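You operate a simulated robot arm through the tools that you are given. There is no shell and no other tool.

You run a simulated robot arm. Do the job below in one go: nothing can be reset, and whatever is moved stays where it is left.

## Task
Take the flat grey cell out of the dead dark palmtop and close it up.
Fine: cover on the grey binder meanwhile, cell into the steel tin on the black stand, cover snapped on again. Set down upright: cell cover.

Only the result counts: the job must be done as asked and must still hold three seconds after the hand-in. Knocking over, shifting, dropping, spilling or breaking anything else fails it. Lids that push on must go on centred and level and be pressed home; caps that screw on are set level and turned clockwise until they are tight.

## Robot
A 7-joint arm with a two-finger parallel gripper, fixed in place. Base frame: the origin is on the floor under the middle of its stand, x ahead of it, y to its left, z up. Lengths are in m, angles in rad, forces in N, time in s.
It reaches about 1.247 m from its shoulder. Its first joint turns from -2.304 to 2.304 rad. Payload 3.91 kg.
The TCP is the grasp point between the finger pads, 0.03 m short of the fingertips. In the tool frame z runs along the fingers and y along their closing line. Largest opening 0.11 m; finger width 0.02, thickness 0.01; the body of the gripper, 0.048 by 0.112 m, starts 0.055 m behind the TCP.
Orientation is that of the tool frame in the base frame, as a unit quaternion [w, x, y, z]. With the fingers straight down and closing along the base's y, the tool's x points along the base's -x, its y along +y and its z along -z.

## Interface
- The arm moves only by the tool move_arm. Its argument "deltas" is a list that holds one entry, the list of rows, each a list of 7 numbers: the shift along the tool's x, y, z in m, then the turn, a rotation vector about the tool's x, y, z in rad, then the gripper command, from -1 (shut) to 1 (fully open), values between in proportion. In form: [[[tx, ty, tz, ax, ay, az, gripper], ...]]. A call has 1 to 20 rows; each row shifts and turns the commanded pose from where the row before left it, along the tool's axes as they then stand. A row lasts 0.2 s, in which the tool goes at most 0.05 m and 0.15 rad; a call with a longer step from one row to the next is refused whole, and so is a gripper value outside its range. Where a pose cannot be reached the arm comes as near as it can. A force on the tool above 40 N (or 10 N above the force at the start of the call, whichever is more), or a blocked arm, ends the call early, and 0.2 s more pass. The fingers move at their own pace (about 0.108 m/s each) and stop on an object; they squeeze with about 28 N. The grip force told is the motor's: it shows also when the fingers shut on nothing. Time passes only in rows, and 0.2 s behind the last, so rows that do not move let the fingers close. It gives the time, the measured TCP pose, the force on the tool (base axes), the opening and the grip force at its end, in the units of the frame above (readings bear some noise), with the torque about the TCP (base axes, N m) and any sound that the robot's microphone picked up.
- Cameras (640 x 400 px; columns grow to the right, rows downward): "scene" is fixed at [0.3981, 0.6508, 1.5249]; the picture's right is [0.38, -0.92, 0.00], its down [-0.92, -0.38, -0.12] and it looks along [0.11, 0.05, -0.99] (base axes); focal length 310 px, centre (320, 200). "wrist" rides on the gripper at [0.072, 0.017, -0.103] in the tool frame; the picture's right is [-0.23, 0.97, 0.00], its down [-0.76, -0.18, -0.62] and it looks along [-0.61, -0.14, 0.78] (tool axes); focal length 222 px, centre (320, 200).
- grab_frame(camera): a new picture of that camera. The clock stands still meanwhile.
- measure_at(camera, pixels): for up to 12 pixels [column, row] of the newest picture of that camera ("zoom" is the newest enlarged one), the place [x, y, z] in the base frame of the surface seen there, good to about 0.002 m. The clock stands still meanwhile.
- enlarge(camera, box): a new picture of the part [left, top, right, bottom] of that camera's present view, enlarged. The clock stands still meanwhile.
- hand_in(): hands the job in; it is judged then, once.

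Leave the gripper open and the arm clear of the work at the hand-in unless told otherwise.

The tools are called as name(argument=value, ...) on one line, values as JSON. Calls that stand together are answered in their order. move_arm: Moves the arm, as the interface text tells. Its arguments: {"type":"object","properties":{"deltas":{"type":"array","items":{"type":"array","items":{"type":"array","items":{"type":"number"}}}}},"required":["deltas"]} The other tools are called the same way: grab_frame (camera) takes a picture; measure_at (camera, pixels) gives the place of the surface under pixels of a picture; enlarge (camera, box) takes an enlarged picture of a part of a camera's view; hand_in () hands the job in.

At the start:

```text
clock: 0.0
tool_pos: [0.396, 0.6215, 1.0816]
orientation: [0.0, 0.0, 1.0, 0.0]
ft_force: [-0.7, 0.6, -0.3]
wrist_torque: [0.05, -0.02, 0.03]
grip_width: 0.1102
grasp_force: 0.0
```

scene: 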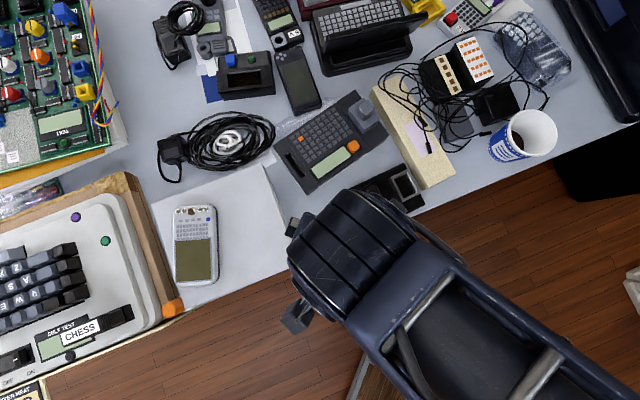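
wrist: 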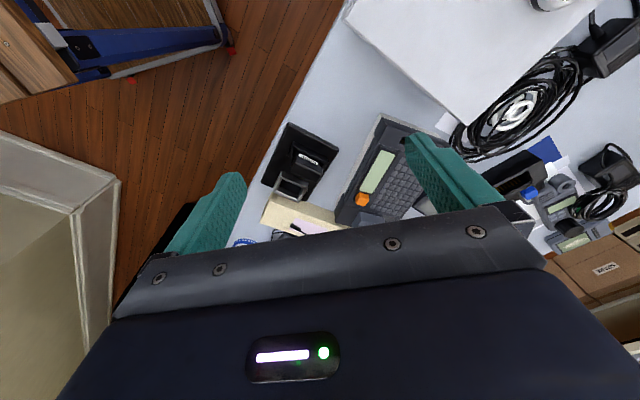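

The scene picture shows a cluttered table with several handhelds, and the arm hides part of it. I'll look at enlarged parts of both cameras first.

enlarge(camera="scene", box=[140, 0, 400, 200])

enlarge(camera="scene", box=[360, 0, 640, 200])

enlarge(camera="scene", box=[0, 180, 300, 400])

enlarge(camera="wrist", box=[220, 80, 480, 260])

```text
2.00 times, centred on (270, 100) of scene
```

zoom: 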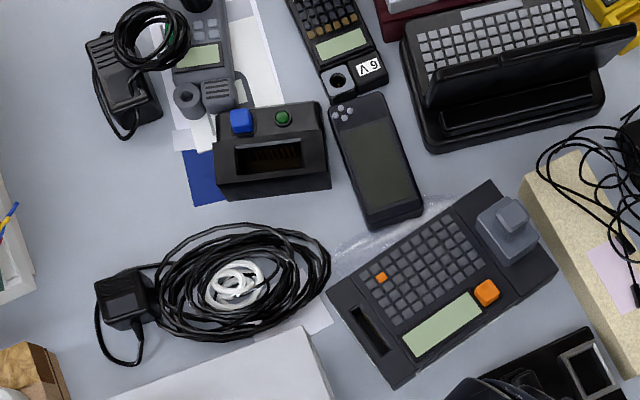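

```text
2.00 times, centred on (500, 100) of scene
```

zoom: 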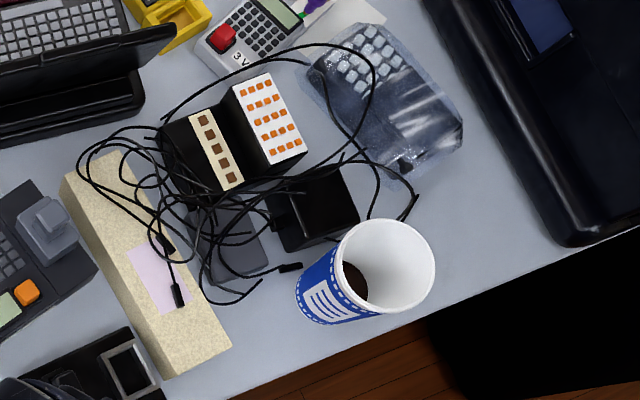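

```text
1.82 times, centred on (150, 290) of scene
```

zoom: 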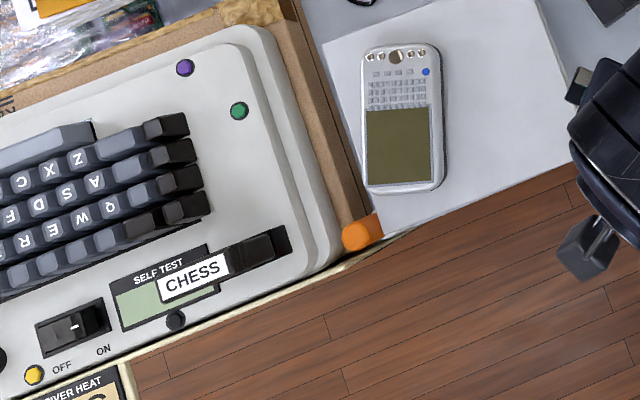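

```text
2.22 times, centred on (350, 170) of wrist
```

zoom: 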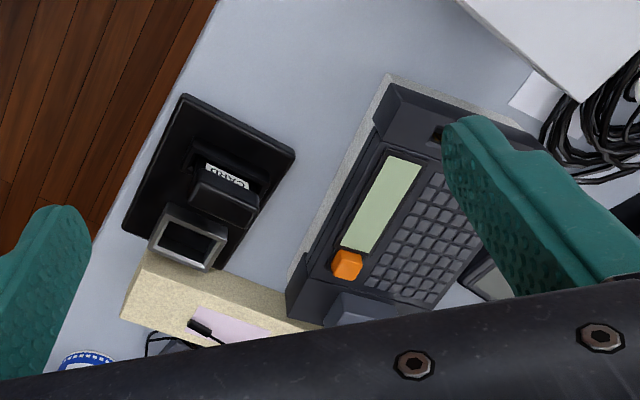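

Palmtop candidates: the dark one with the orange key near scene (330,140), which carries a grey block at (365,113), the dark one with the blank screen at (297,80), and the light one at (196,245). I'll measure heights across these objects to understand the layout.

grab_frame(camera="scene")

measure_at(camera="scene", pixels=[[140, 60], [366, 110], [360, 120], [330, 130], [297, 80], [196, 260], [250, 230], [405, 185], [385, 190], [410, 130], [245, 75], [525, 130]])

```text
taken
```

scene: 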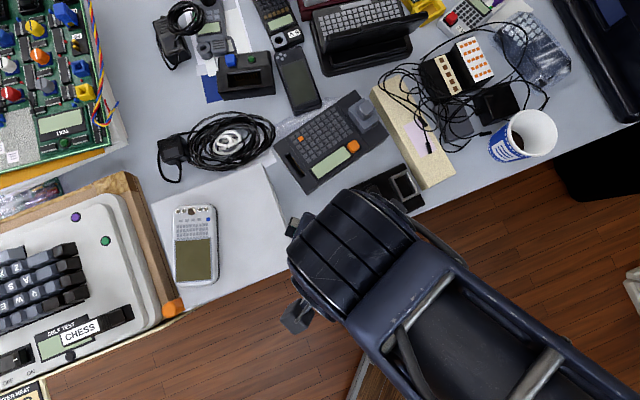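

```text
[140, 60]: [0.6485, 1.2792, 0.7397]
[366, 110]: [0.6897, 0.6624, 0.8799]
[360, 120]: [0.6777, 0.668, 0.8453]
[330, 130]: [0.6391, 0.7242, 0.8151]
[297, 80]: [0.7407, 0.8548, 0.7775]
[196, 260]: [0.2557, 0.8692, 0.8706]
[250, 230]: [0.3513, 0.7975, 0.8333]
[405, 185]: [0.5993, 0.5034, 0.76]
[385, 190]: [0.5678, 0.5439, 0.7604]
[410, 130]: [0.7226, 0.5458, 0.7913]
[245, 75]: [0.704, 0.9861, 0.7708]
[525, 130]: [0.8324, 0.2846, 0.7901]
```

The table is at z≈0.74, the orange-key palmtop's top is at about 0.815 with a knobbed grey block up to 0.88, and the pale slab under the light handheld is at 0.833. I'll move the hand left (base +y) and slightly up, well clear of everything, so the wrist camera sees the palmtop and the scene camera sees the stand.

move_arm(deltas=[[[0, 0.04, -0.02, 0, 0, 0, 1], [0, 0.045, -0.02, 0, 0, 0, 1], [0, 0.045, 0, 0, 0, 0, 1], [0, 0, 0, 0, 0, 0, 1]]])

grab_frame(camera="wrist")

grab_frame(camera="scene")

```text
clock: 1.0
tool_pos: [0.3974, 0.7514, 1.1221]
orientation: [0.0, 0.0, 1.0, 0.0]
ft_force: [-0.1, -0.4, -0.2]
wrist_torque: [0.0, 0.01, -0.04]
grip_width: 0.1101
grasp_force: 0.1
```

```text
taken
```

wrist: 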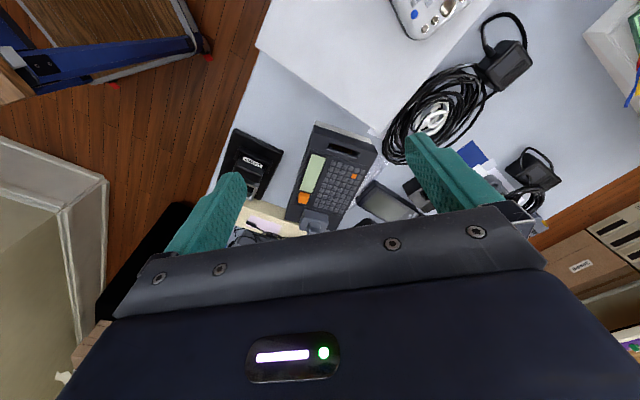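

```text
taken
```

scene: 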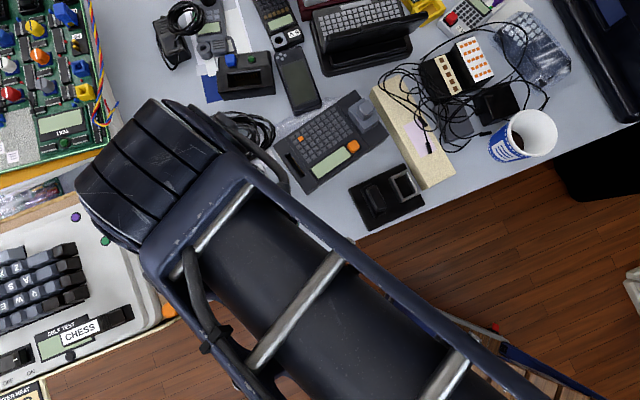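

Now the stand and palmtop are both clear in the scene picture. I'll enlarge around the palmtop (330,140) and the stand with the tin (390,195).

enlarge(camera="scene", box=[260, 80, 430, 190])

enlarge(camera="scene", box=[330, 140, 450, 230])

enlarge(camera="wrist", box=[210, 90, 430, 240])

enlarge(camera="scene", box=[140, 0, 340, 120])

```text
3.64 times, centred on (345, 135) of scene
```

zoom: 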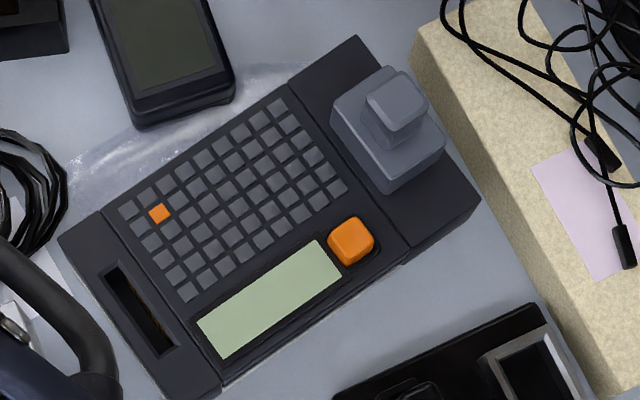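

```text
4.44 times, centred on (390, 185) of scene
```

zoom: 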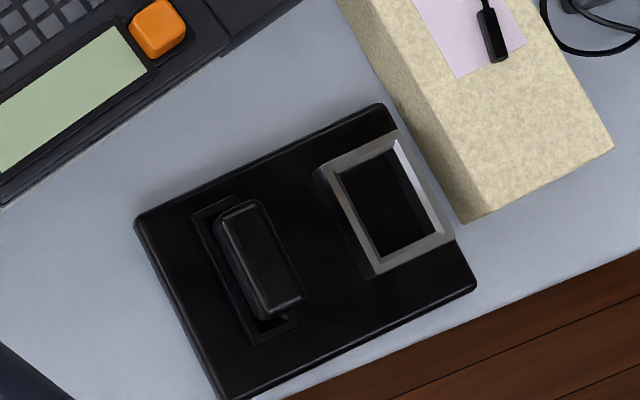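

```text
2.67 times, centred on (320, 165) of wrist
```

zoom: 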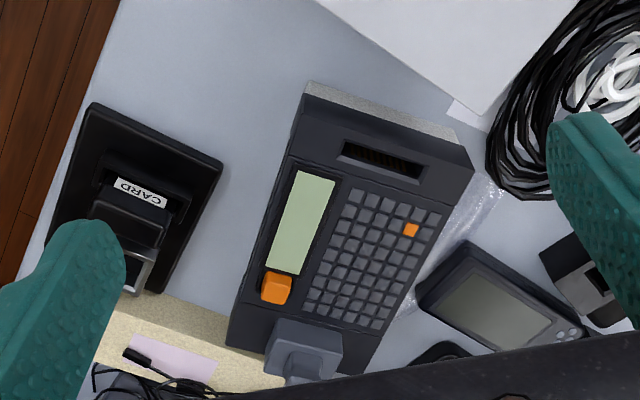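

```text
3.20 times, centred on (240, 60) of scene
```

zoom: 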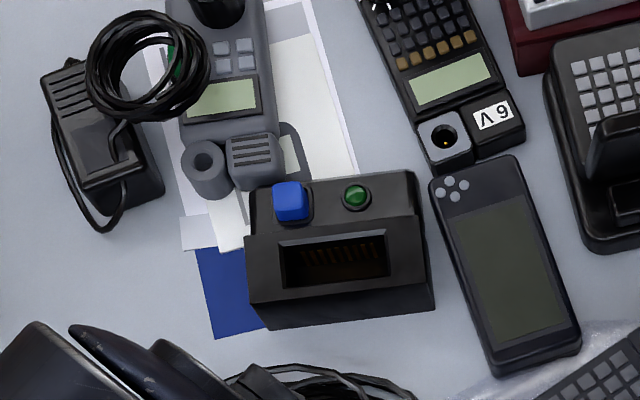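

The orange-key palmtop has a grey knobbed cover at its right end, and the steel tin sits on the black stand next to it. I'll check the right-hand area and the top of the view for other binders or similar devices, so I can be sure of "grey binder".

enlarge(camera="scene", box=[400, 40, 580, 160])

enlarge(camera="scene", box=[240, 0, 460, 110])

enlarge(camera="wrist", box=[240, 0, 560, 160])

enlarge(camera="scene", box=[0, 0, 160, 200])

```text
3.33 times, centred on (490, 100) of scene
```

zoom: 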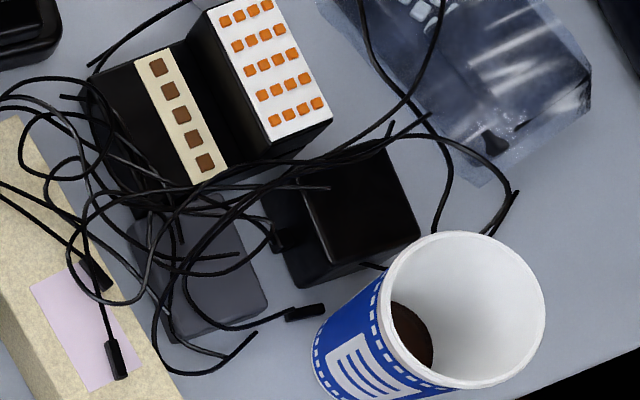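

```text
2.91 times, centred on (350, 55) of scene
```

zoom: 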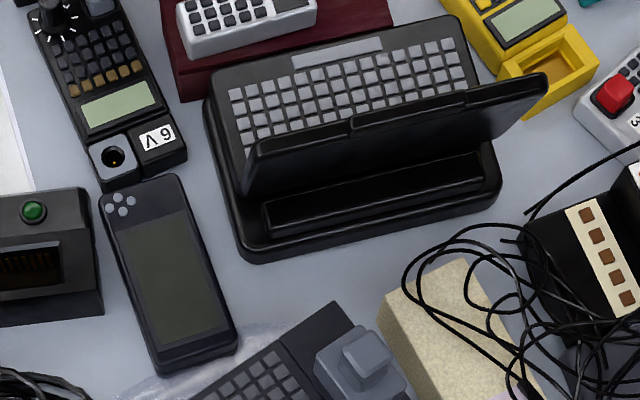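

```text
2.00 times, centred on (400, 80) of wrist
```

zoom: 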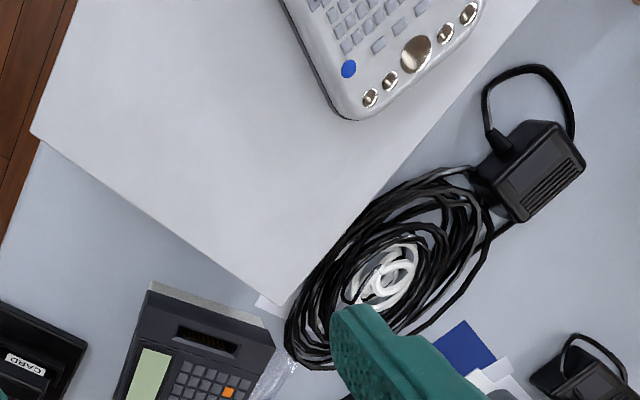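

```text
2.00 times, centred on (80, 100) of scene
```

zoom: 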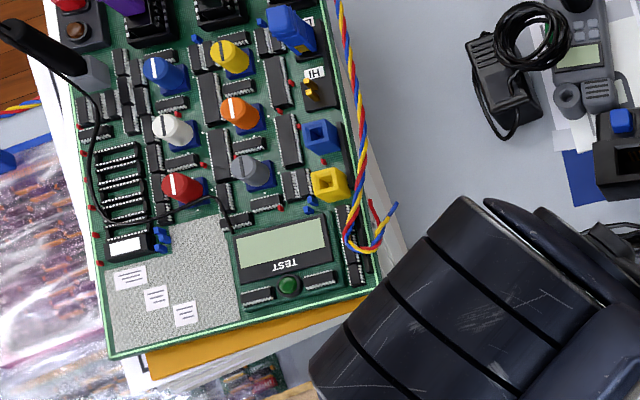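

The only flat grey slab with free top space is the light grey one at scene (240,225), carrying the silver handheld, so I take it to be the binder. I'll enlarge the cover and palmtop to measure them.

enlarge(camera="scene", box=[325, 85, 405, 135])

```text
8.00 times, centred on (365, 110) of scene
```

zoom: 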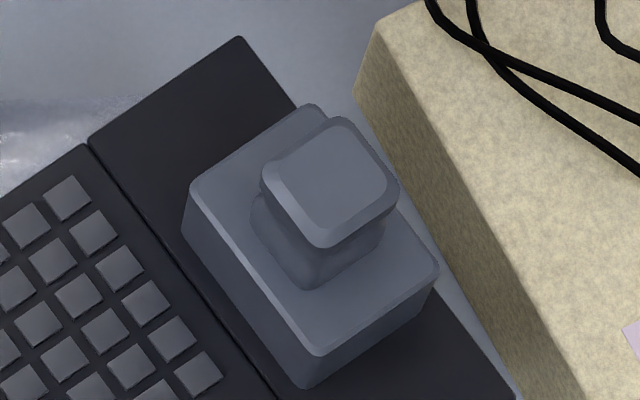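

The cover is a rectangular cap with a mushroom knob on top. I'll measure the knob's top corners, the cap's shoulder corners and the palmtop surface around it.

measure_at(camera="zoom", pixels=[[274, 176], [342, 128], [386, 182], [322, 236], [330, 182], [200, 190], [304, 114], [430, 268], [322, 346], [200, 235], [160, 150], [440, 345]])

measure_at(camera="zoom", pixels=[[302, 385], [185, 222], [235, 42], [92, 140], [505, 390], [420, 312], [70, 195], [95, 160], [300, 268], [360, 255], [230, 240], [265, 215]])

```text
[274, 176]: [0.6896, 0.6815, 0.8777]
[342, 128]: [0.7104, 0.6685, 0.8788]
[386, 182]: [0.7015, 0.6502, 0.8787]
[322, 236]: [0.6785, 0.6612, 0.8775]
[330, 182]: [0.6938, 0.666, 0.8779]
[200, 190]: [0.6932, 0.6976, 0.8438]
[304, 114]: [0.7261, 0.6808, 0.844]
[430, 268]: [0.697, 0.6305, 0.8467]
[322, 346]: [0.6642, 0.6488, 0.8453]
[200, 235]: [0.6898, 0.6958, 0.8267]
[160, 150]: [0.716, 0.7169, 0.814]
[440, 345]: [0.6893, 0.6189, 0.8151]
```

```text
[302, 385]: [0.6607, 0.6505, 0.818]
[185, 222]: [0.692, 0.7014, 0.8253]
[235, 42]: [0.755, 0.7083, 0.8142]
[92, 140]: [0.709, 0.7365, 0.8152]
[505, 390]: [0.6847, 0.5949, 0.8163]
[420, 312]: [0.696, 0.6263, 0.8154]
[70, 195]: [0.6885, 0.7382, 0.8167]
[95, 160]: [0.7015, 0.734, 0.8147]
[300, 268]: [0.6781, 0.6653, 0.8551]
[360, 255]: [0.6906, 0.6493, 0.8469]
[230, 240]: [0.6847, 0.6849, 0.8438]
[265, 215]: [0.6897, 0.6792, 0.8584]
```

The knob's cap is centred near (0.695, 0.665), about 0.025 m across with its top at 0.878. The cover's shoulder is at 0.845 and the palmtop's top at 0.815. To get the yaw right I'll measure the palmtop's long outline as well.

enlarge(camera="scene", box=[265, 85, 425, 195])

```text
3.64 times, centred on (345, 140) of scene
```

zoom: 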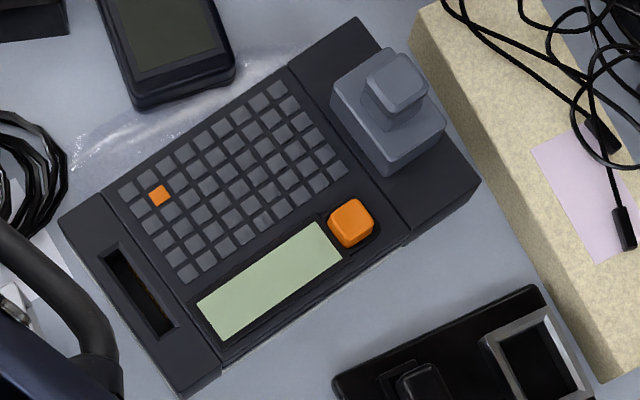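

measure_at(camera="zoom", pixels=[[355, 20], [476, 184], [185, 386], [66, 222], [352, 222], [80, 150], [420, 252], [140, 290], [400, 190], [300, 285], [220, 380], [30, 260]])

```text
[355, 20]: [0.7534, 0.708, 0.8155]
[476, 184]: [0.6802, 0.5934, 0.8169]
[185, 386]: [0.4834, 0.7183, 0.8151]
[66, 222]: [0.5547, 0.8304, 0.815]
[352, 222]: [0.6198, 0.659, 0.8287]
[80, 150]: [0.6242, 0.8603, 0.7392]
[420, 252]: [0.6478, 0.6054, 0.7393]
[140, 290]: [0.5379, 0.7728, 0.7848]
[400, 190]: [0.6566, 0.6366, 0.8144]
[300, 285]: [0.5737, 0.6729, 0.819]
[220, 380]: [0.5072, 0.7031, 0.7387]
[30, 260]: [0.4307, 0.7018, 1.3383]
```

The palmtop's outline gives a short-axis direction of 58° in the base frame, so the closing line should go along (0.53, 0.85), a turn of +0.5585 rad about the tool's z. I'll move over the cover at z≈0.96 with the fingers fully open, and then turn.

move_arm(deltas=[[[-0.0372, -0.0108, 0.02, 0, 0, 0, 1], [-0.0372, -0.0108, 0.02, 0, 0, 0, 1], [-0.0372, -0.0108, 0.02, 0, 0, 0, 1], [-0.0372, -0.0108, 0.02, 0, 0, 0, 1], [-0.0372, -0.0108, 0.02, 0, 0, 0, 1], [-0.0372, -0.0108, 0.02, 0, 0, 0, 1], [-0.0372, -0.0108, 0.02, 0, 0, 0, 1], [-0.0372, -0.0108, 0.02, 0, 0, 0, 1], [0, 0, 0, 0, 0, 0.1396, 1], [0, 0, 0, 0, 0, 0.1396, 1], [0, 0, 0, 0, 0, 0.1396, 1], [0, 0, 0, 0, 0, 0.1396, 1], [0, 0, 0, 0, 0, 0, 1]]])

grab_frame(camera="wrist")

grab_frame(camera="scene")

```text
clock: 3.8
tool_pos: [0.693, 0.6656, 0.9616]
orientation: [0.0, 0.277, 0.961, 0.0]
ft_force: [-0.2, -0.3, -0.6]
wrist_torque: [0.01, -0.03, 0.0]
grip_width: 0.1102
grasp_force: 0.0
```

```text
taken
```

wrist: 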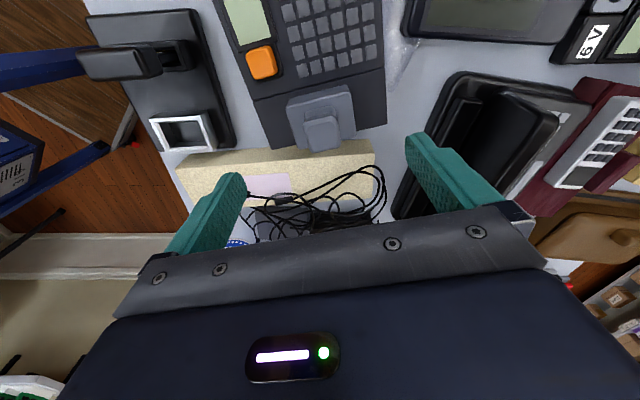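

```text
taken
```

scene: 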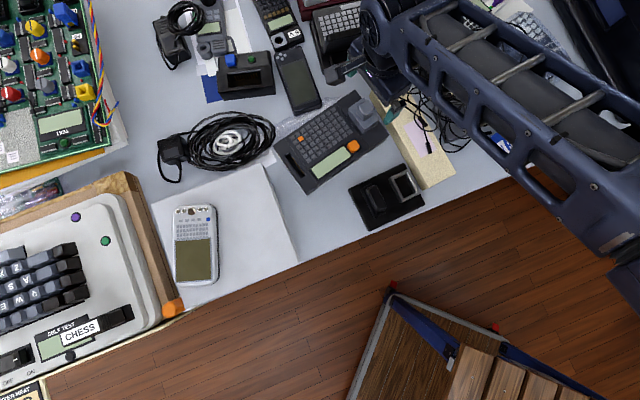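

The knob appears at wrist (322,130), where the TCP offset predicts (320,133), so the hand is aligned. With the arm out of the way, I'll enlarge the binder area and the tin stand to measure them.

enlarge(camera="scene", box=[140, 155, 310, 315])

measure_at(camera="scene", pixels=[[262, 168], [296, 258], [250, 200], [270, 230], [240, 240], [225, 200], [216, 270], [214, 215], [260, 255], [185, 290], [155, 205], [250, 270]])

enlarge(camera="scene", box=[345, 155, 435, 235])

```text
2.50 times, centred on (225, 235) of scene
```

zoom: 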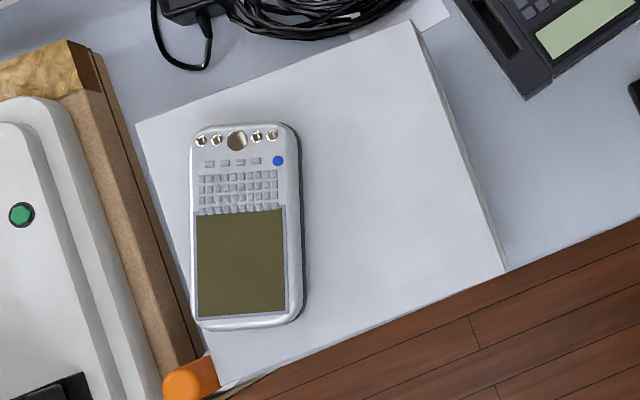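

```text
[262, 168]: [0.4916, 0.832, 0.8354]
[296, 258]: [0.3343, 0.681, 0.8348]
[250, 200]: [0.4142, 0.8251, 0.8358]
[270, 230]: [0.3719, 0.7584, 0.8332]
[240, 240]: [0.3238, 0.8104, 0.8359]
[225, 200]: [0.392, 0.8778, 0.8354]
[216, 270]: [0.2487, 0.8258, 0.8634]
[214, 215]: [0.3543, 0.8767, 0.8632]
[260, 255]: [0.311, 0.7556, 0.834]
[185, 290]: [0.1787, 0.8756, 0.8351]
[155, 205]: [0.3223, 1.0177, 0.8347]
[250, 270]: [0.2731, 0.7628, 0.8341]
```

```text
5.00 times, centred on (390, 195) of scene
```

zoom: 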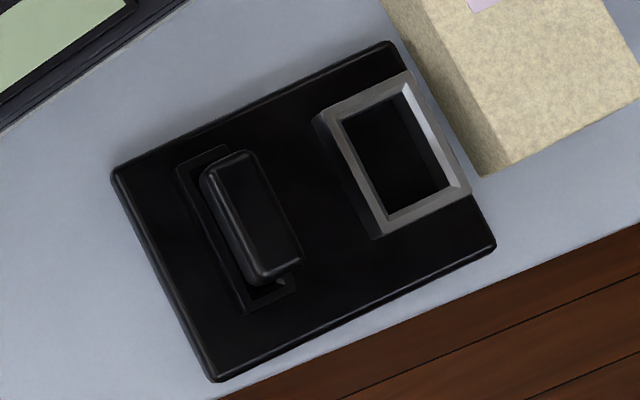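

The binder's top is at z≈0.835 with free space around (0.40, 0.79). Next I'll measure the tin's rim and its inside floor.

measure_at(camera="zoom", pixels=[[326, 118], [405, 80], [465, 188], [382, 228], [350, 124], [402, 90], [449, 184], [391, 216], [395, 160], [380, 180], [420, 160], [300, 180]])

measure_at(camera="zoom", pixels=[[337, 160], [365, 140], [425, 200], [430, 130], [378, 105], [372, 205], [457, 165], [340, 200], [250, 210], [410, 130], [400, 200], [480, 245]])

```text
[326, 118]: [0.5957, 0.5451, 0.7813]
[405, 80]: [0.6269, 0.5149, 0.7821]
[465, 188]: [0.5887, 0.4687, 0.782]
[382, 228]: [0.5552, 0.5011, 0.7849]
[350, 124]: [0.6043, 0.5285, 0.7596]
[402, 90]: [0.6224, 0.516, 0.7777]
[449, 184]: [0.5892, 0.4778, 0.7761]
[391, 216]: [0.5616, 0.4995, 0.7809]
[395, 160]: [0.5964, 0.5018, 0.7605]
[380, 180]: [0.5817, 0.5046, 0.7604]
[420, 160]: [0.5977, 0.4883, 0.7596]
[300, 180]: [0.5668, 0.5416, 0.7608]
```

```text
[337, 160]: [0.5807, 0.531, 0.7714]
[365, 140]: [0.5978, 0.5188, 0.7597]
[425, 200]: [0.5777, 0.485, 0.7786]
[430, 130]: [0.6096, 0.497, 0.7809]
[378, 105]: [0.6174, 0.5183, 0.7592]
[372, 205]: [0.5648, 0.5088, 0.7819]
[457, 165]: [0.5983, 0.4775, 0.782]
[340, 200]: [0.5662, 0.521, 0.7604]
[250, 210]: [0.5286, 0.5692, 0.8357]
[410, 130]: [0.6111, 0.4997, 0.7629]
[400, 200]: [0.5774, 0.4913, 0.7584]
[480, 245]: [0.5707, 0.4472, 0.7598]
```

The tin's rim is at z≈0.782 and its floor at 0.76. Its opening is about 0.035 × 0.052, with the long side near 48° in base axes and the centre near (0.592, 0.508). I'll lower over the cover's knob with open fingers to TCP z≈0.892 and check the alignment before gripping.

move_arm(deltas=[[[-0.0006, 0.0003, 0.03, 0, 0, 0, 0.2], [-0.0006, 0.0004, 0.03, 0, 0, 0, 0.0], [0, 0, 0.01, 0, 0, 0, 0.0], [0, 0, 0, 0, 0, 0, 0.0]]])

grab_frame(camera="wrist")

enlarge(camera="scene", box=[330, 60, 430, 150])

```text
clock: 4.8
tool_pos: [0.697, 0.6648, 0.8922]
orientation: [0.0, 0.276, 0.961, 0.0]
ft_force: [0.0, 0.5, 1.0]
wrist_torque: [0.02, 0.0, 0.0]
grip_width: 0.055
grasp_force: 0.1
```

```text
taken
```

wrist: 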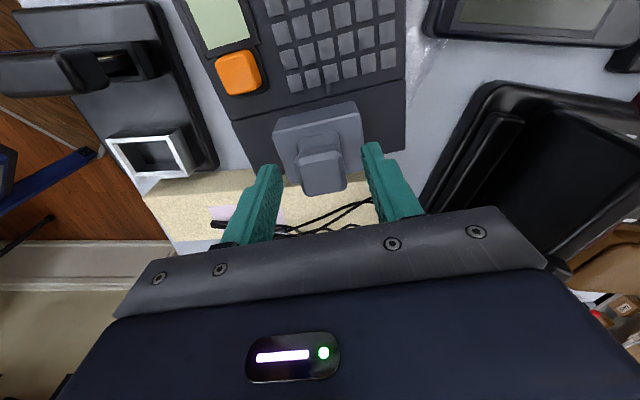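

```text
4.44 times, centred on (380, 105) of scene
```

zoom: 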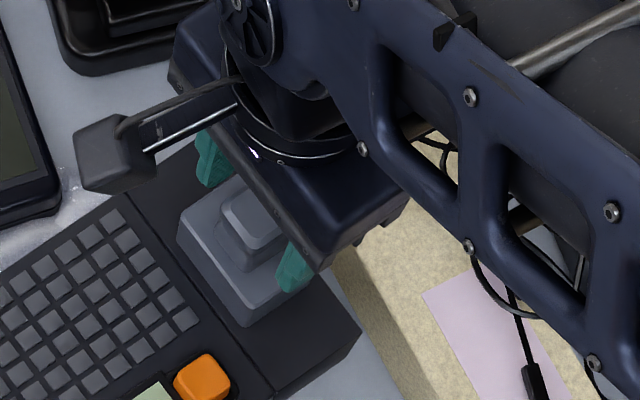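

The fingers straddle the knob in both views. I'll enlarge the wrist view around the knob (322,165) to check the centring and yaw.

enlarge(camera="wrist", box=[230, 90, 420, 220])

move_arm(deltas=[[[0, 0, 0, 0, 0, 0, 0]]])

```text
3.08 times, centred on (325, 155) of wrist
```

zoom: 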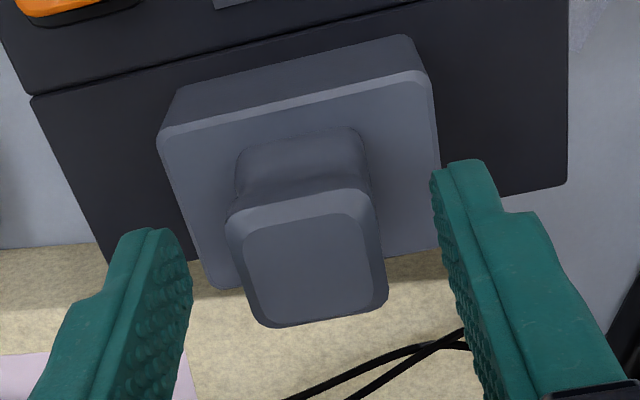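

```text
clock: 5.2
tool_pos: [0.6969, 0.6634, 0.8929]
orientation: [0.0, 0.275, 0.961, 0.0]
ft_force: [-0.9, -0.9, -0.4]
wrist_torque: [0.0, -0.01, 0.0]
grip_width: 0.0551
grasp_force: 0.0
```

I'll measure the knob's top corners and the finger tips in this zoom to check the centring against the arm's own reading (0.697, 0.664).

enlarge(camera="wrist", box=[230, 90, 420, 220])

measure_at(camera="zoom", pixels=[[250, 240], [350, 218], [378, 290], [270, 316], [312, 265], [165, 255], [460, 200], [168, 140], [405, 45], [425, 85], [180, 95], [215, 280]])

```text
3.08 times, centred on (325, 155) of wrist
```

zoom: 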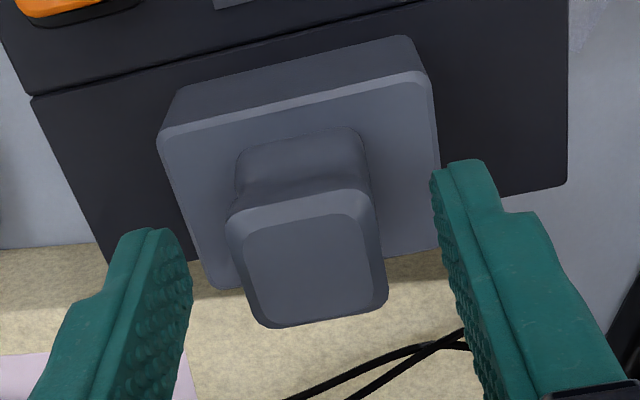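

```text
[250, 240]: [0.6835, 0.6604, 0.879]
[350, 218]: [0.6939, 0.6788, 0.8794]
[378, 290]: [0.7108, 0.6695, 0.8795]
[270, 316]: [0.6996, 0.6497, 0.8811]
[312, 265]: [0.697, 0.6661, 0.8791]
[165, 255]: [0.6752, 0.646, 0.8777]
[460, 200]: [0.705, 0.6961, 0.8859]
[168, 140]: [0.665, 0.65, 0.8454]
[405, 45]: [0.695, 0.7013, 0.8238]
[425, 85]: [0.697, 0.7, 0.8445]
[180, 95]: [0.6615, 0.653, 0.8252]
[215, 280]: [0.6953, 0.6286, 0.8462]
```

The knob centre measures (0.697, 0.6646), matching the TCP reading to within 1 mm. I'll lower 0.0145 m so the tips stop just above the cover's shoulder (0.845), then close on the knob.

move_arm(deltas=[[[0, 0, 0.008, 0, 0, 0, 0], [0, 0, 0.0065, 0, 0, 0, 0], [0, 0, 0, 0, 0, 0, 0], [0, 0, 0, 0, 0, 0, -1], [0, 0, 0, 0, 0, 0, -1], [0, 0, 0, 0, 0, 0, -1]]])

enlarge(camera="wrist", box=[230, 90, 420, 220])

```text
clock: 6.6
tool_pos: [0.6969, 0.6651, 0.8782]
orientation: [0.0, 0.276, 0.961, 0.0]
ft_force: [3.4, 6.6, -2.0]
wrist_torque: [0.14, -0.07, -0.01]
grip_width: 0.029
grasp_force: 28.1
```

```text
3.08 times, centred on (325, 155) of wrist
```

zoom: 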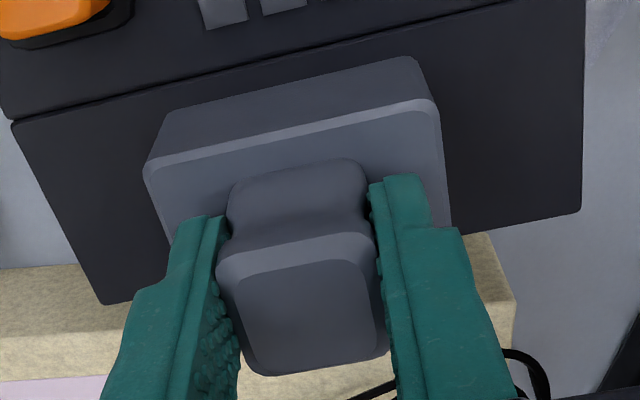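

The grip is on: opening 0.029, force 28 N. A sideways force of about 7 N along +closing line shows the hand is slightly off-centre, so I'll shift 0.5 mm along tool +y to relieve it before lifting.

move_arm(deltas=[[[0, 0.0005, 0, 0, 0, 0, -1], [0, 0, 0, 0, 0, 0, -1]]])

```text
clock: 7.2
tool_pos: [0.6957, 0.6653, 0.877]
orientation: [0.0, 0.276, 0.961, 0.0]
ft_force: [-2.4, -3.8, 2.8]
wrist_torque: [-0.11, 0.11, -0.01]
grip_width: 0.0293
grasp_force: 28.1
```

The force has flipped to about −4.5 N, so the centre is about 0.2 mm back. I'll correct by −0.2 mm and begin a slow straight lift while watching the force.

move_arm(deltas=[[[0, -0.0002, 0, 0, 0, 0, -1], [0, 0, -0.001, 0, 0, 0, -1], [0, 0, -0.001, 0, 0, 0, -1], [0, 0, 0, 0, 0, 0, -1]]])

```text
clock: 8.2
tool_pos: [0.696, 0.6653, 0.8784]
orientation: [-0.001, 0.276, 0.961, 0.0]
ft_force: [3.4, -0.6, -5.4]
wrist_torque: [-0.08, -0.1, -0.02]
grip_width: 0.0291
grasp_force: 28.0
```

There is only −5 N in z so far, and the cover is still seated. I'll continue up in small steps.

move_arm(deltas=[[[0, 0, -0.0015, 0, 0, 0, -1], [0, 0, -0.0015, 0, 0, 0, -1], [0, 0, -0.0015, 0, 0, 0, -1], [0, 0, 0, 0, 0, 0, -1]]])

enlarge(camera="wrist", box=[230, 90, 420, 220])

```text
clock: 9.2
tool_pos: [0.6956, 0.6666, 0.8831]
orientation: [0.0, 0.276, 0.961, 0.0]
ft_force: [-0.2, -0.6, -1.1]
wrist_torque: [0.02, 0.02, 0.03]
grip_width: 0.0292
grasp_force: 27.5
```

```text
3.08 times, centred on (325, 155) of wrist
```

zoom: 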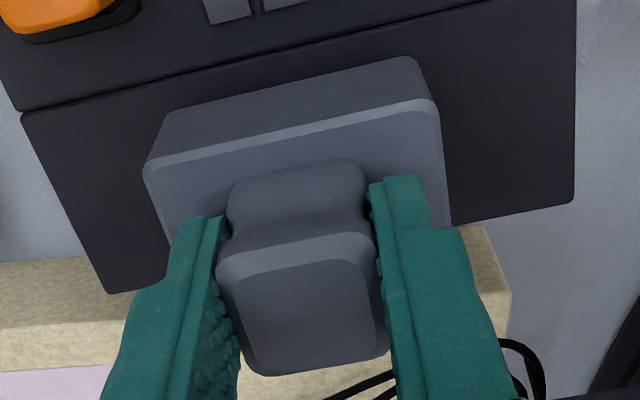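

The cover has come free: only −1 N remains, and the cover still sits the same way in the fingers. I'll lift it another 0.08 m and look at the open bay.

move_arm(deltas=[[[0, 0, -0.01, 0, 0, 0, -1], [0, 0, -0.03, 0, 0, 0, -1], [0, 0, -0.04, 0, 0, 0, -1], [0, 0, 0, 0, 0, 0, -1]]])

grab_frame(camera="wrist")

enlarge(camera="scene", box=[325, 60, 425, 140])

```text
clock: 10.2
tool_pos: [0.6965, 0.6651, 0.9633]
orientation: [-0.001, 0.276, 0.961, 0.0]
ft_force: [-0.4, 0.5, -0.1]
wrist_torque: [0.01, -0.03, 0.01]
grip_width: 0.0291
grasp_force: 28.4
```

```text
taken
```

wrist: 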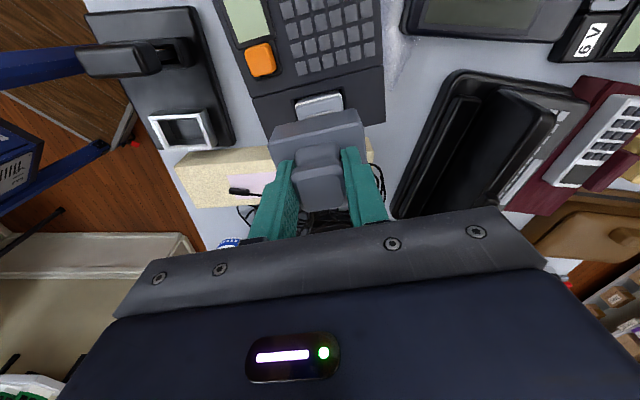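

```text
5.00 times, centred on (375, 100) of scene
```

zoom: 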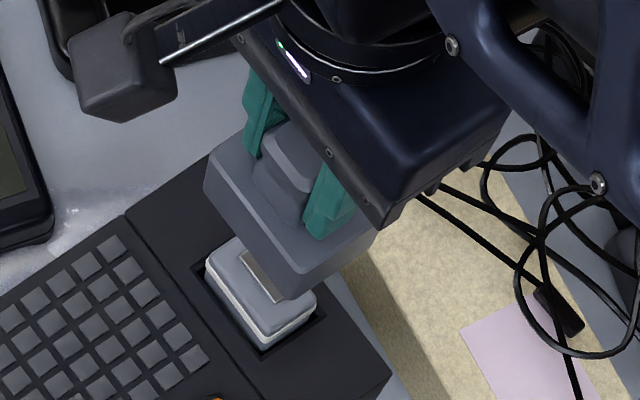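

The cell is now visible in the open bay, standing proud of it. I'll carry the cover at this height (bottom ≈0.90) to above the free part of the binder at about (0.383, 0.797).

move_arm(deltas=[[[0.042, -0.0068, 0, 0, 0, 0, -1], [0.042, -0.0068, 0, 0, 0, 0, -1], [0.042, -0.0068, 0, 0, 0, 0, -1], [0.042, -0.0068, 0, 0, 0, 0, -1], [0.042, -0.0068, 0, 0, 0, 0, -1], [0.042, -0.0068, 0, 0, 0, 0, -1], [0.042, -0.0068, 0, 0, 0, 0, -1], [0.042, -0.0068, 0, 0, 0, 0, -1], [0, 0, 0, 0, 0, 0, -1]]])

grab_frame(camera="wrist")

enlarge(camera="scene", box=[320, 85, 400, 135])

```text
clock: 12.2
tool_pos: [0.3847, 0.7984, 0.9659]
orientation: [0.0, 0.275, 0.961, 0.001]
ft_force: [-0.4, -0.7, -0.5]
wrist_torque: [0.03, -0.02, 0.0]
grip_width: 0.029
grasp_force: 28.4
```

```text
taken
```

wrist: 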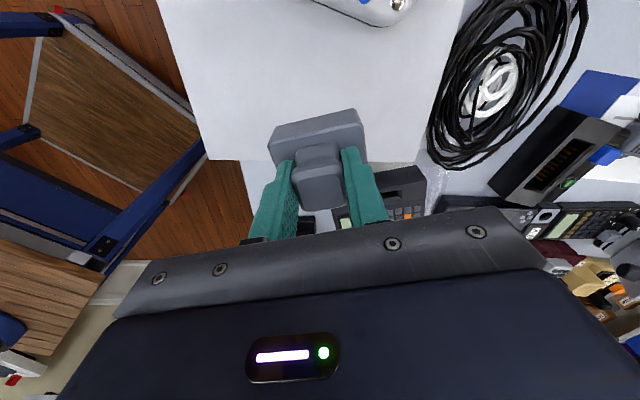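

```text
8.00 times, centred on (360, 110) of scene
```

zoom: 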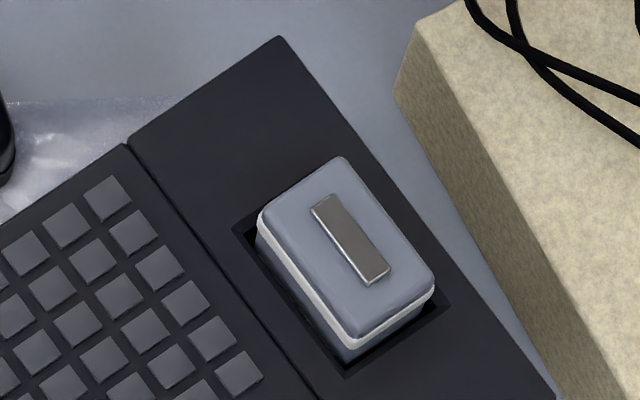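

The cell is fully visible: top corners near zoom (260,212), (343,160), (433,285) and (350,335), in a bay with a small gap around it. I'll measure it, the bay and its surroundings now.

measure_at(camera="zoom", pixels=[[264, 212], [340, 164], [428, 284], [352, 330], [320, 205], [380, 275], [350, 245], [350, 365], [240, 236], [441, 300], [300, 320], [345, 350]])

measure_at(camera="zoom", pixels=[[228, 228], [345, 382], [455, 300], [320, 350], [245, 232], [258, 235], [350, 352], [436, 292], [400, 325], [290, 180], [395, 225], [280, 300]])

```text
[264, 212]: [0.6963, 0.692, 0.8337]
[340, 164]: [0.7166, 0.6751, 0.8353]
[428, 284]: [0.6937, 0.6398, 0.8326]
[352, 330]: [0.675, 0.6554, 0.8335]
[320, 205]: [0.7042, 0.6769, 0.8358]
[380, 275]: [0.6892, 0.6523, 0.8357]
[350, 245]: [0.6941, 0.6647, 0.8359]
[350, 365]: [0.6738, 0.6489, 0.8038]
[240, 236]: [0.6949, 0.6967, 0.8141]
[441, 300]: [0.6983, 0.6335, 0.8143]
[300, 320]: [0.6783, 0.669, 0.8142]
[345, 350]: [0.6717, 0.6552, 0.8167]
```

```text
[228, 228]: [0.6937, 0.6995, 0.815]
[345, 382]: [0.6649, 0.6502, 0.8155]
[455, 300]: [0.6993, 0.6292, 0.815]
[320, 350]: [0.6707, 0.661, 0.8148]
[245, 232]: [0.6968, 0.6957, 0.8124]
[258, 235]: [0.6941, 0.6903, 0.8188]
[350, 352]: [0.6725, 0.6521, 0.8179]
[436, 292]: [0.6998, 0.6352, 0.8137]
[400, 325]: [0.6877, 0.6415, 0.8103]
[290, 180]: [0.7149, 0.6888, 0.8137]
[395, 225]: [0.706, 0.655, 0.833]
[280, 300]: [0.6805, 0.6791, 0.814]
```

The cell is about 0.028 × 0.045 with its top at z 0.834, 19 mm above the palmtop's surface, centred near (0.695, 0.6655). Now I'll set the cover down: descend to just above the expected contact, then creep.

move_arm(deltas=[[[0, 0, 0.03, 0, 0, 0, -1], [0, 0, 0.02, 0, 0, 0, -1], [0, 0, 0.006, 0, 0, 0, -1], [0, 0, 0, 0, 0, 0, -1]]])

enlarge(camera="wrist", box=[220, 60, 420, 220])

```text
clock: 13.2
tool_pos: [0.3819, 0.7987, 0.9073]
orientation: [0.0, 0.276, 0.961, 0.001]
ft_force: [0.1, -0.3, -0.3]
wrist_torque: [-0.03, 0.04, 0.02]
grip_width: 0.0289
grasp_force: 28.3
```

```text
2.50 times, centred on (320, 140) of wrist
```

zoom: 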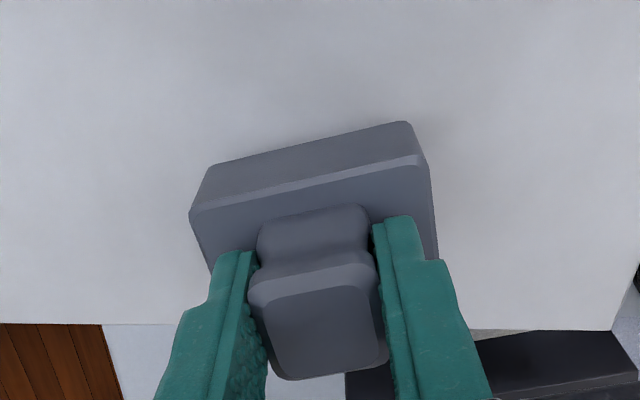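

No contact yet at TCP 0.907, and the cover hangs level above the binder. I'll creep down 2 mm per row.

move_arm(deltas=[[[0, 0, 0.002, 0, 0, 0, -1], [0, 0, 0.002, 0, 0, 0, -1], [0, 0, 0.002, 0, 0, 0, -1], [0, 0, 0, 0, 0, 0, -1]]])

```text
clock: 14.2
tool_pos: [0.3837, 0.7965, 0.9017]
orientation: [0.001, 0.275, 0.961, 0.0]
ft_force: [0.4, 0.0, -0.7]
wrist_torque: [-0.01, -0.02, 0.0]
grip_width: 0.0292
grasp_force: 27.8
```

move_arm(deltas=[[[0, 0, 0.001, 0, 0, 0, -1], [0, 0, 0.001, 0, 0, 0, -1], [0, 0, 0.001, 0, 0, 0, -1], [0, 0, 0, 0, 0, 0, -1]]])

enlarge(camera="wrist", box=[220, 60, 420, 220])

```text
clock: 15.2
tool_pos: [0.3814, 0.7968, 0.8981]
orientation: [-0.001, 0.276, 0.961, 0.0]
ft_force: [1.0, 0.0, -0.4]
wrist_torque: [-0.03, -0.03, -0.01]
grip_width: 0.029
grasp_force: 28.1
```

```text
2.50 times, centred on (320, 140) of wrist
```

zoom: 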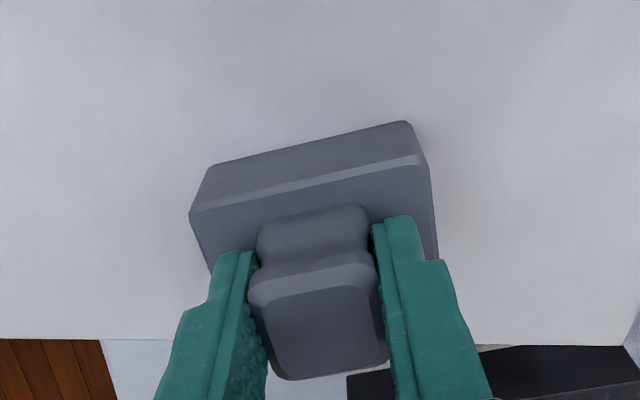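

Still no contact at 0.898. I'll continue in 0.7 mm steps.

move_arm(deltas=[[[0, 0, 0.0007, 0, 0, 0, -1], [0, 0, 0.0007, 0, 0, 0, -1], [0, 0, 0.0006, 0, 0, 0, -1], [0, 0, 0, 0, 0, 0, -1]]])

```text
clock: 16.2
tool_pos: [0.3819, 0.7972, 0.8975]
orientation: [0.0, 0.275, 0.961, 0.0]
ft_force: [2.2, 0.1, 5.1]
wrist_torque: [-0.06, 0.0, -0.03]
grip_width: 0.029
grasp_force: 27.8
```

Contact: +5 N at TCP z≈0.8975, so the cover stands on the binder. I'll open the fingers to 0.055, let it settle, and check that it stays upright.

move_arm(deltas=[[[0, 0, 0, 0, 0, 0, -0.3], [0, 0, 0, 0, 0, 0, 0], [0, 0, 0, 0, 0, 0, 0]]])

enlarge(camera="wrist", box=[220, 60, 420, 220])

```text
clock: 17.0
tool_pos: [0.3818, 0.7967, 0.8964]
orientation: [-0.001, 0.276, 0.961, -0.001]
ft_force: [0.2, -0.4, 0.7]
wrist_torque: [-0.03, 0.01, 0.0]
grip_width: 0.0552
grasp_force: 0.0
```

```text
2.50 times, centred on (320, 140) of wrist
```

zoom: 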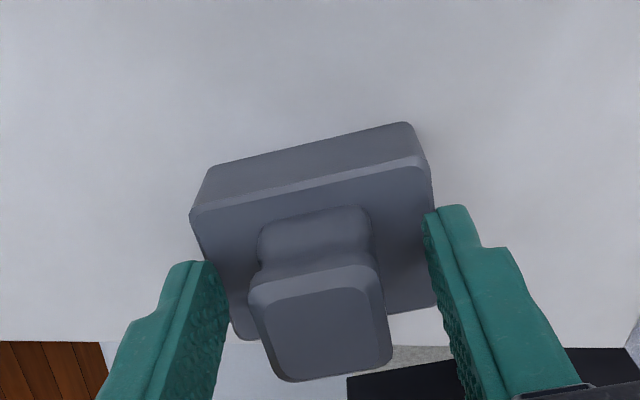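

The cover stands upright and free on the binder. I'll raise the hand 0.07 m straight up and go back the same way to above the cell.

move_arm(deltas=[[[0, 0, -0.02, 0, 0, 0, 0], [0, 0, -0.05, 0, 0, 0, 0], [-0.042, 0.0068, 0, 0, 0, 0, 0.3], [-0.042, 0.0068, 0, 0, 0, 0, 0.3], [-0.042, 0.0068, 0, 0, 0, 0, 0.3], [-0.042, 0.0068, 0, 0, 0, 0, 0.3], [-0.042, 0.0068, 0, 0, 0, 0, 0.3], [-0.042, 0.0068, 0, 0, 0, 0, 0.3], [-0.042, 0.0068, 0, 0, 0, 0, 0.3], [-0.042, 0.0068, 0, 0, 0, 0, 0.3], [0, 0, 0, 0, 0, 0, 0.3]]])

grab_frame(camera="wrist")

grab_frame(camera="scene")

enlarge(camera="wrist", box=[240, 60, 400, 170])

```text
clock: 19.4
tool_pos: [0.698, 0.6661, 0.9645]
orientation: [0.0, 0.275, 0.961, 0.0]
ft_force: [-0.3, -0.4, 0.3]
wrist_torque: [0.0, -0.03, 0.03]
grip_width: 0.0715
grasp_force: 0.0
```

```text
taken
```

wrist: 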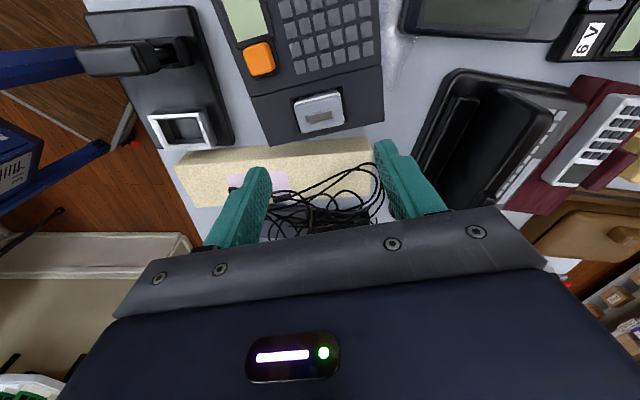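

```text
taken
```

scene: 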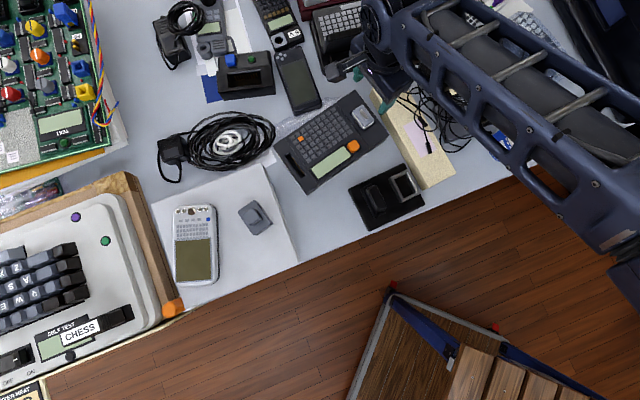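

```text
3.64 times, centred on (320, 115) of wrist
```

zoom: 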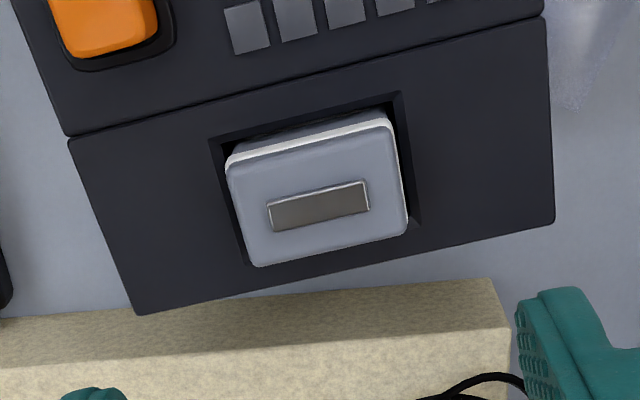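

The cover stands on the binder at scene (254,217). From above, the cell shows at zoom (315,190). I'll measure its edges and the gap's depth from this side.

measure_at(camera="zoom", pixels=[[232, 170], [385, 125], [402, 228], [260, 260], [320, 208], [250, 140], [300, 128], [235, 152], [380, 112], [300, 118], [245, 135], [222, 180]])

measure_at(camera="zoom", pixels=[[395, 105], [400, 120], [405, 150], [412, 215], [225, 160], [232, 210], [260, 132], [350, 115], [390, 112], [408, 190], [210, 142], [402, 92]])

```text
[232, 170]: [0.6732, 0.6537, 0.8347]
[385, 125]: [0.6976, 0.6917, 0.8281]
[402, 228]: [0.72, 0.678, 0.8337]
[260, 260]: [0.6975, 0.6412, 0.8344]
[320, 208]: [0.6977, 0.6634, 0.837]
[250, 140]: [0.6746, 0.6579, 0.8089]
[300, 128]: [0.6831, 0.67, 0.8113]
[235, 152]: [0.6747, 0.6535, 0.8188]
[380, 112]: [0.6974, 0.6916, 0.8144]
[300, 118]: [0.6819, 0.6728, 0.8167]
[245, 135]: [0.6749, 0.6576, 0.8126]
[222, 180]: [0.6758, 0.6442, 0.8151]
```

```text
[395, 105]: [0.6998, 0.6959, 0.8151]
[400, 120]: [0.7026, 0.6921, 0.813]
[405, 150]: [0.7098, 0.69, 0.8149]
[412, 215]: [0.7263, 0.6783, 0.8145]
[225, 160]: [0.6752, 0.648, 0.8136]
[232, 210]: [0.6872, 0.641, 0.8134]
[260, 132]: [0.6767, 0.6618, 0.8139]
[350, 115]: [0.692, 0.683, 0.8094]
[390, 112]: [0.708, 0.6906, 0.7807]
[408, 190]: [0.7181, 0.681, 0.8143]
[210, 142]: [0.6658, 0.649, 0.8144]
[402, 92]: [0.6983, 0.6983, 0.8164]
```

The cell's centre from this side is (0.697, 0.666), directly under the TCP, and the bay is clearly deeper than the gap shows (one reading of 0.781). I'll lower to TCP z≈0.851, with tips 6 mm above the palmtop and 13 mm of the cell between the pads, at the present 0.07 opening.

move_arm(deltas=[[[0, 0, 0.04, 0, 0, 0, 0.3], [0, 0, 0.04, 0, 0, 0, 0.3], [0, 0, 0.0256, 0, 0, 0, 0.3], [0, 0, 0.01, 0, 0, 0, 0.3], [0, 0, 0, 0, 0, 0, 0.3]]])

enlarge(camera="wrist", box=[220, 90, 420, 230])

enlarge(camera="scene", box=[325, 80, 405, 140])

```text
clock: 20.6
tool_pos: [0.6972, 0.6655, 0.8491]
orientation: [0.0, 0.275, 0.961, 0.0]
ft_force: [0.1, 0.4, -1.0]
wrist_torque: [-0.02, 0.0, -0.01]
grip_width: 0.0715
grasp_force: 0.0
```

```text
2.86 times, centred on (320, 160) of wrist
```

zoom: 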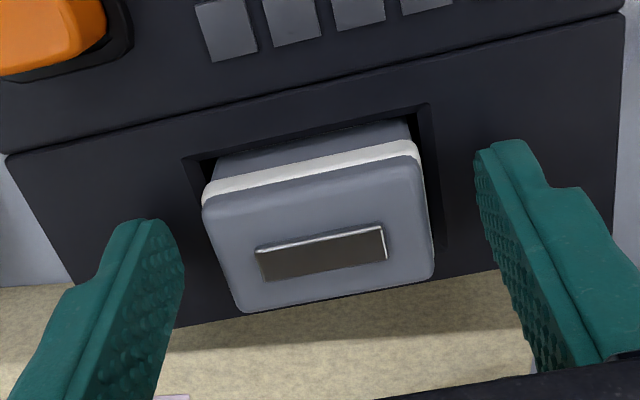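

```text
6.67 times, centred on (365, 110) of scene
```

zoom: 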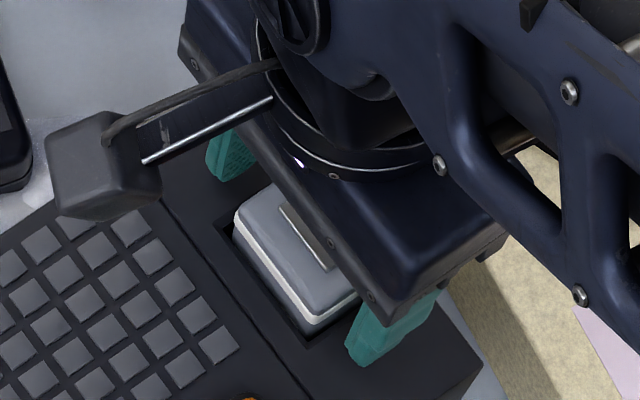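

The cell sits centred between the open fingers in both views. I'll close on its ends.

move_arm(deltas=[[[0, 0, 0, 0, 0, 0, -0.1], [0, 0, 0, 0, 0, 0, -1], [0, 0, 0, 0, 0, 0, -1], [0, 0, 0, 0, 0, 0, -1]]])

enlarge(camera="wrist", box=[220, 90, 420, 230])

```text
clock: 21.6
tool_pos: [0.6979, 0.6657, 0.8482]
orientation: [0.0, 0.275, 0.961, 0.0]
ft_force: [-0.3, -0.2, -0.4]
wrist_torque: [0.03, 0.02, 0.0]
grip_width: 0.0473
grasp_force: 28.2
```

```text
2.86 times, centred on (320, 160) of wrist
```

zoom: 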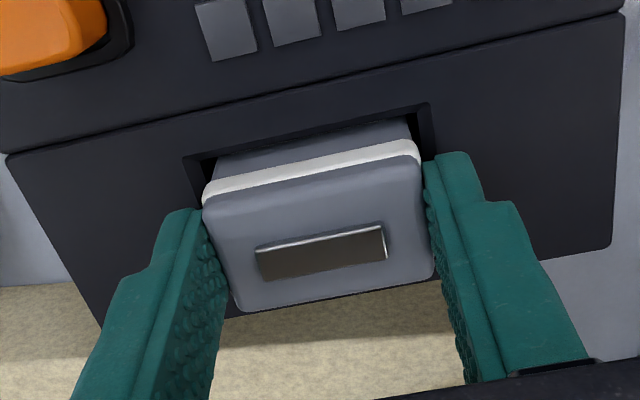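

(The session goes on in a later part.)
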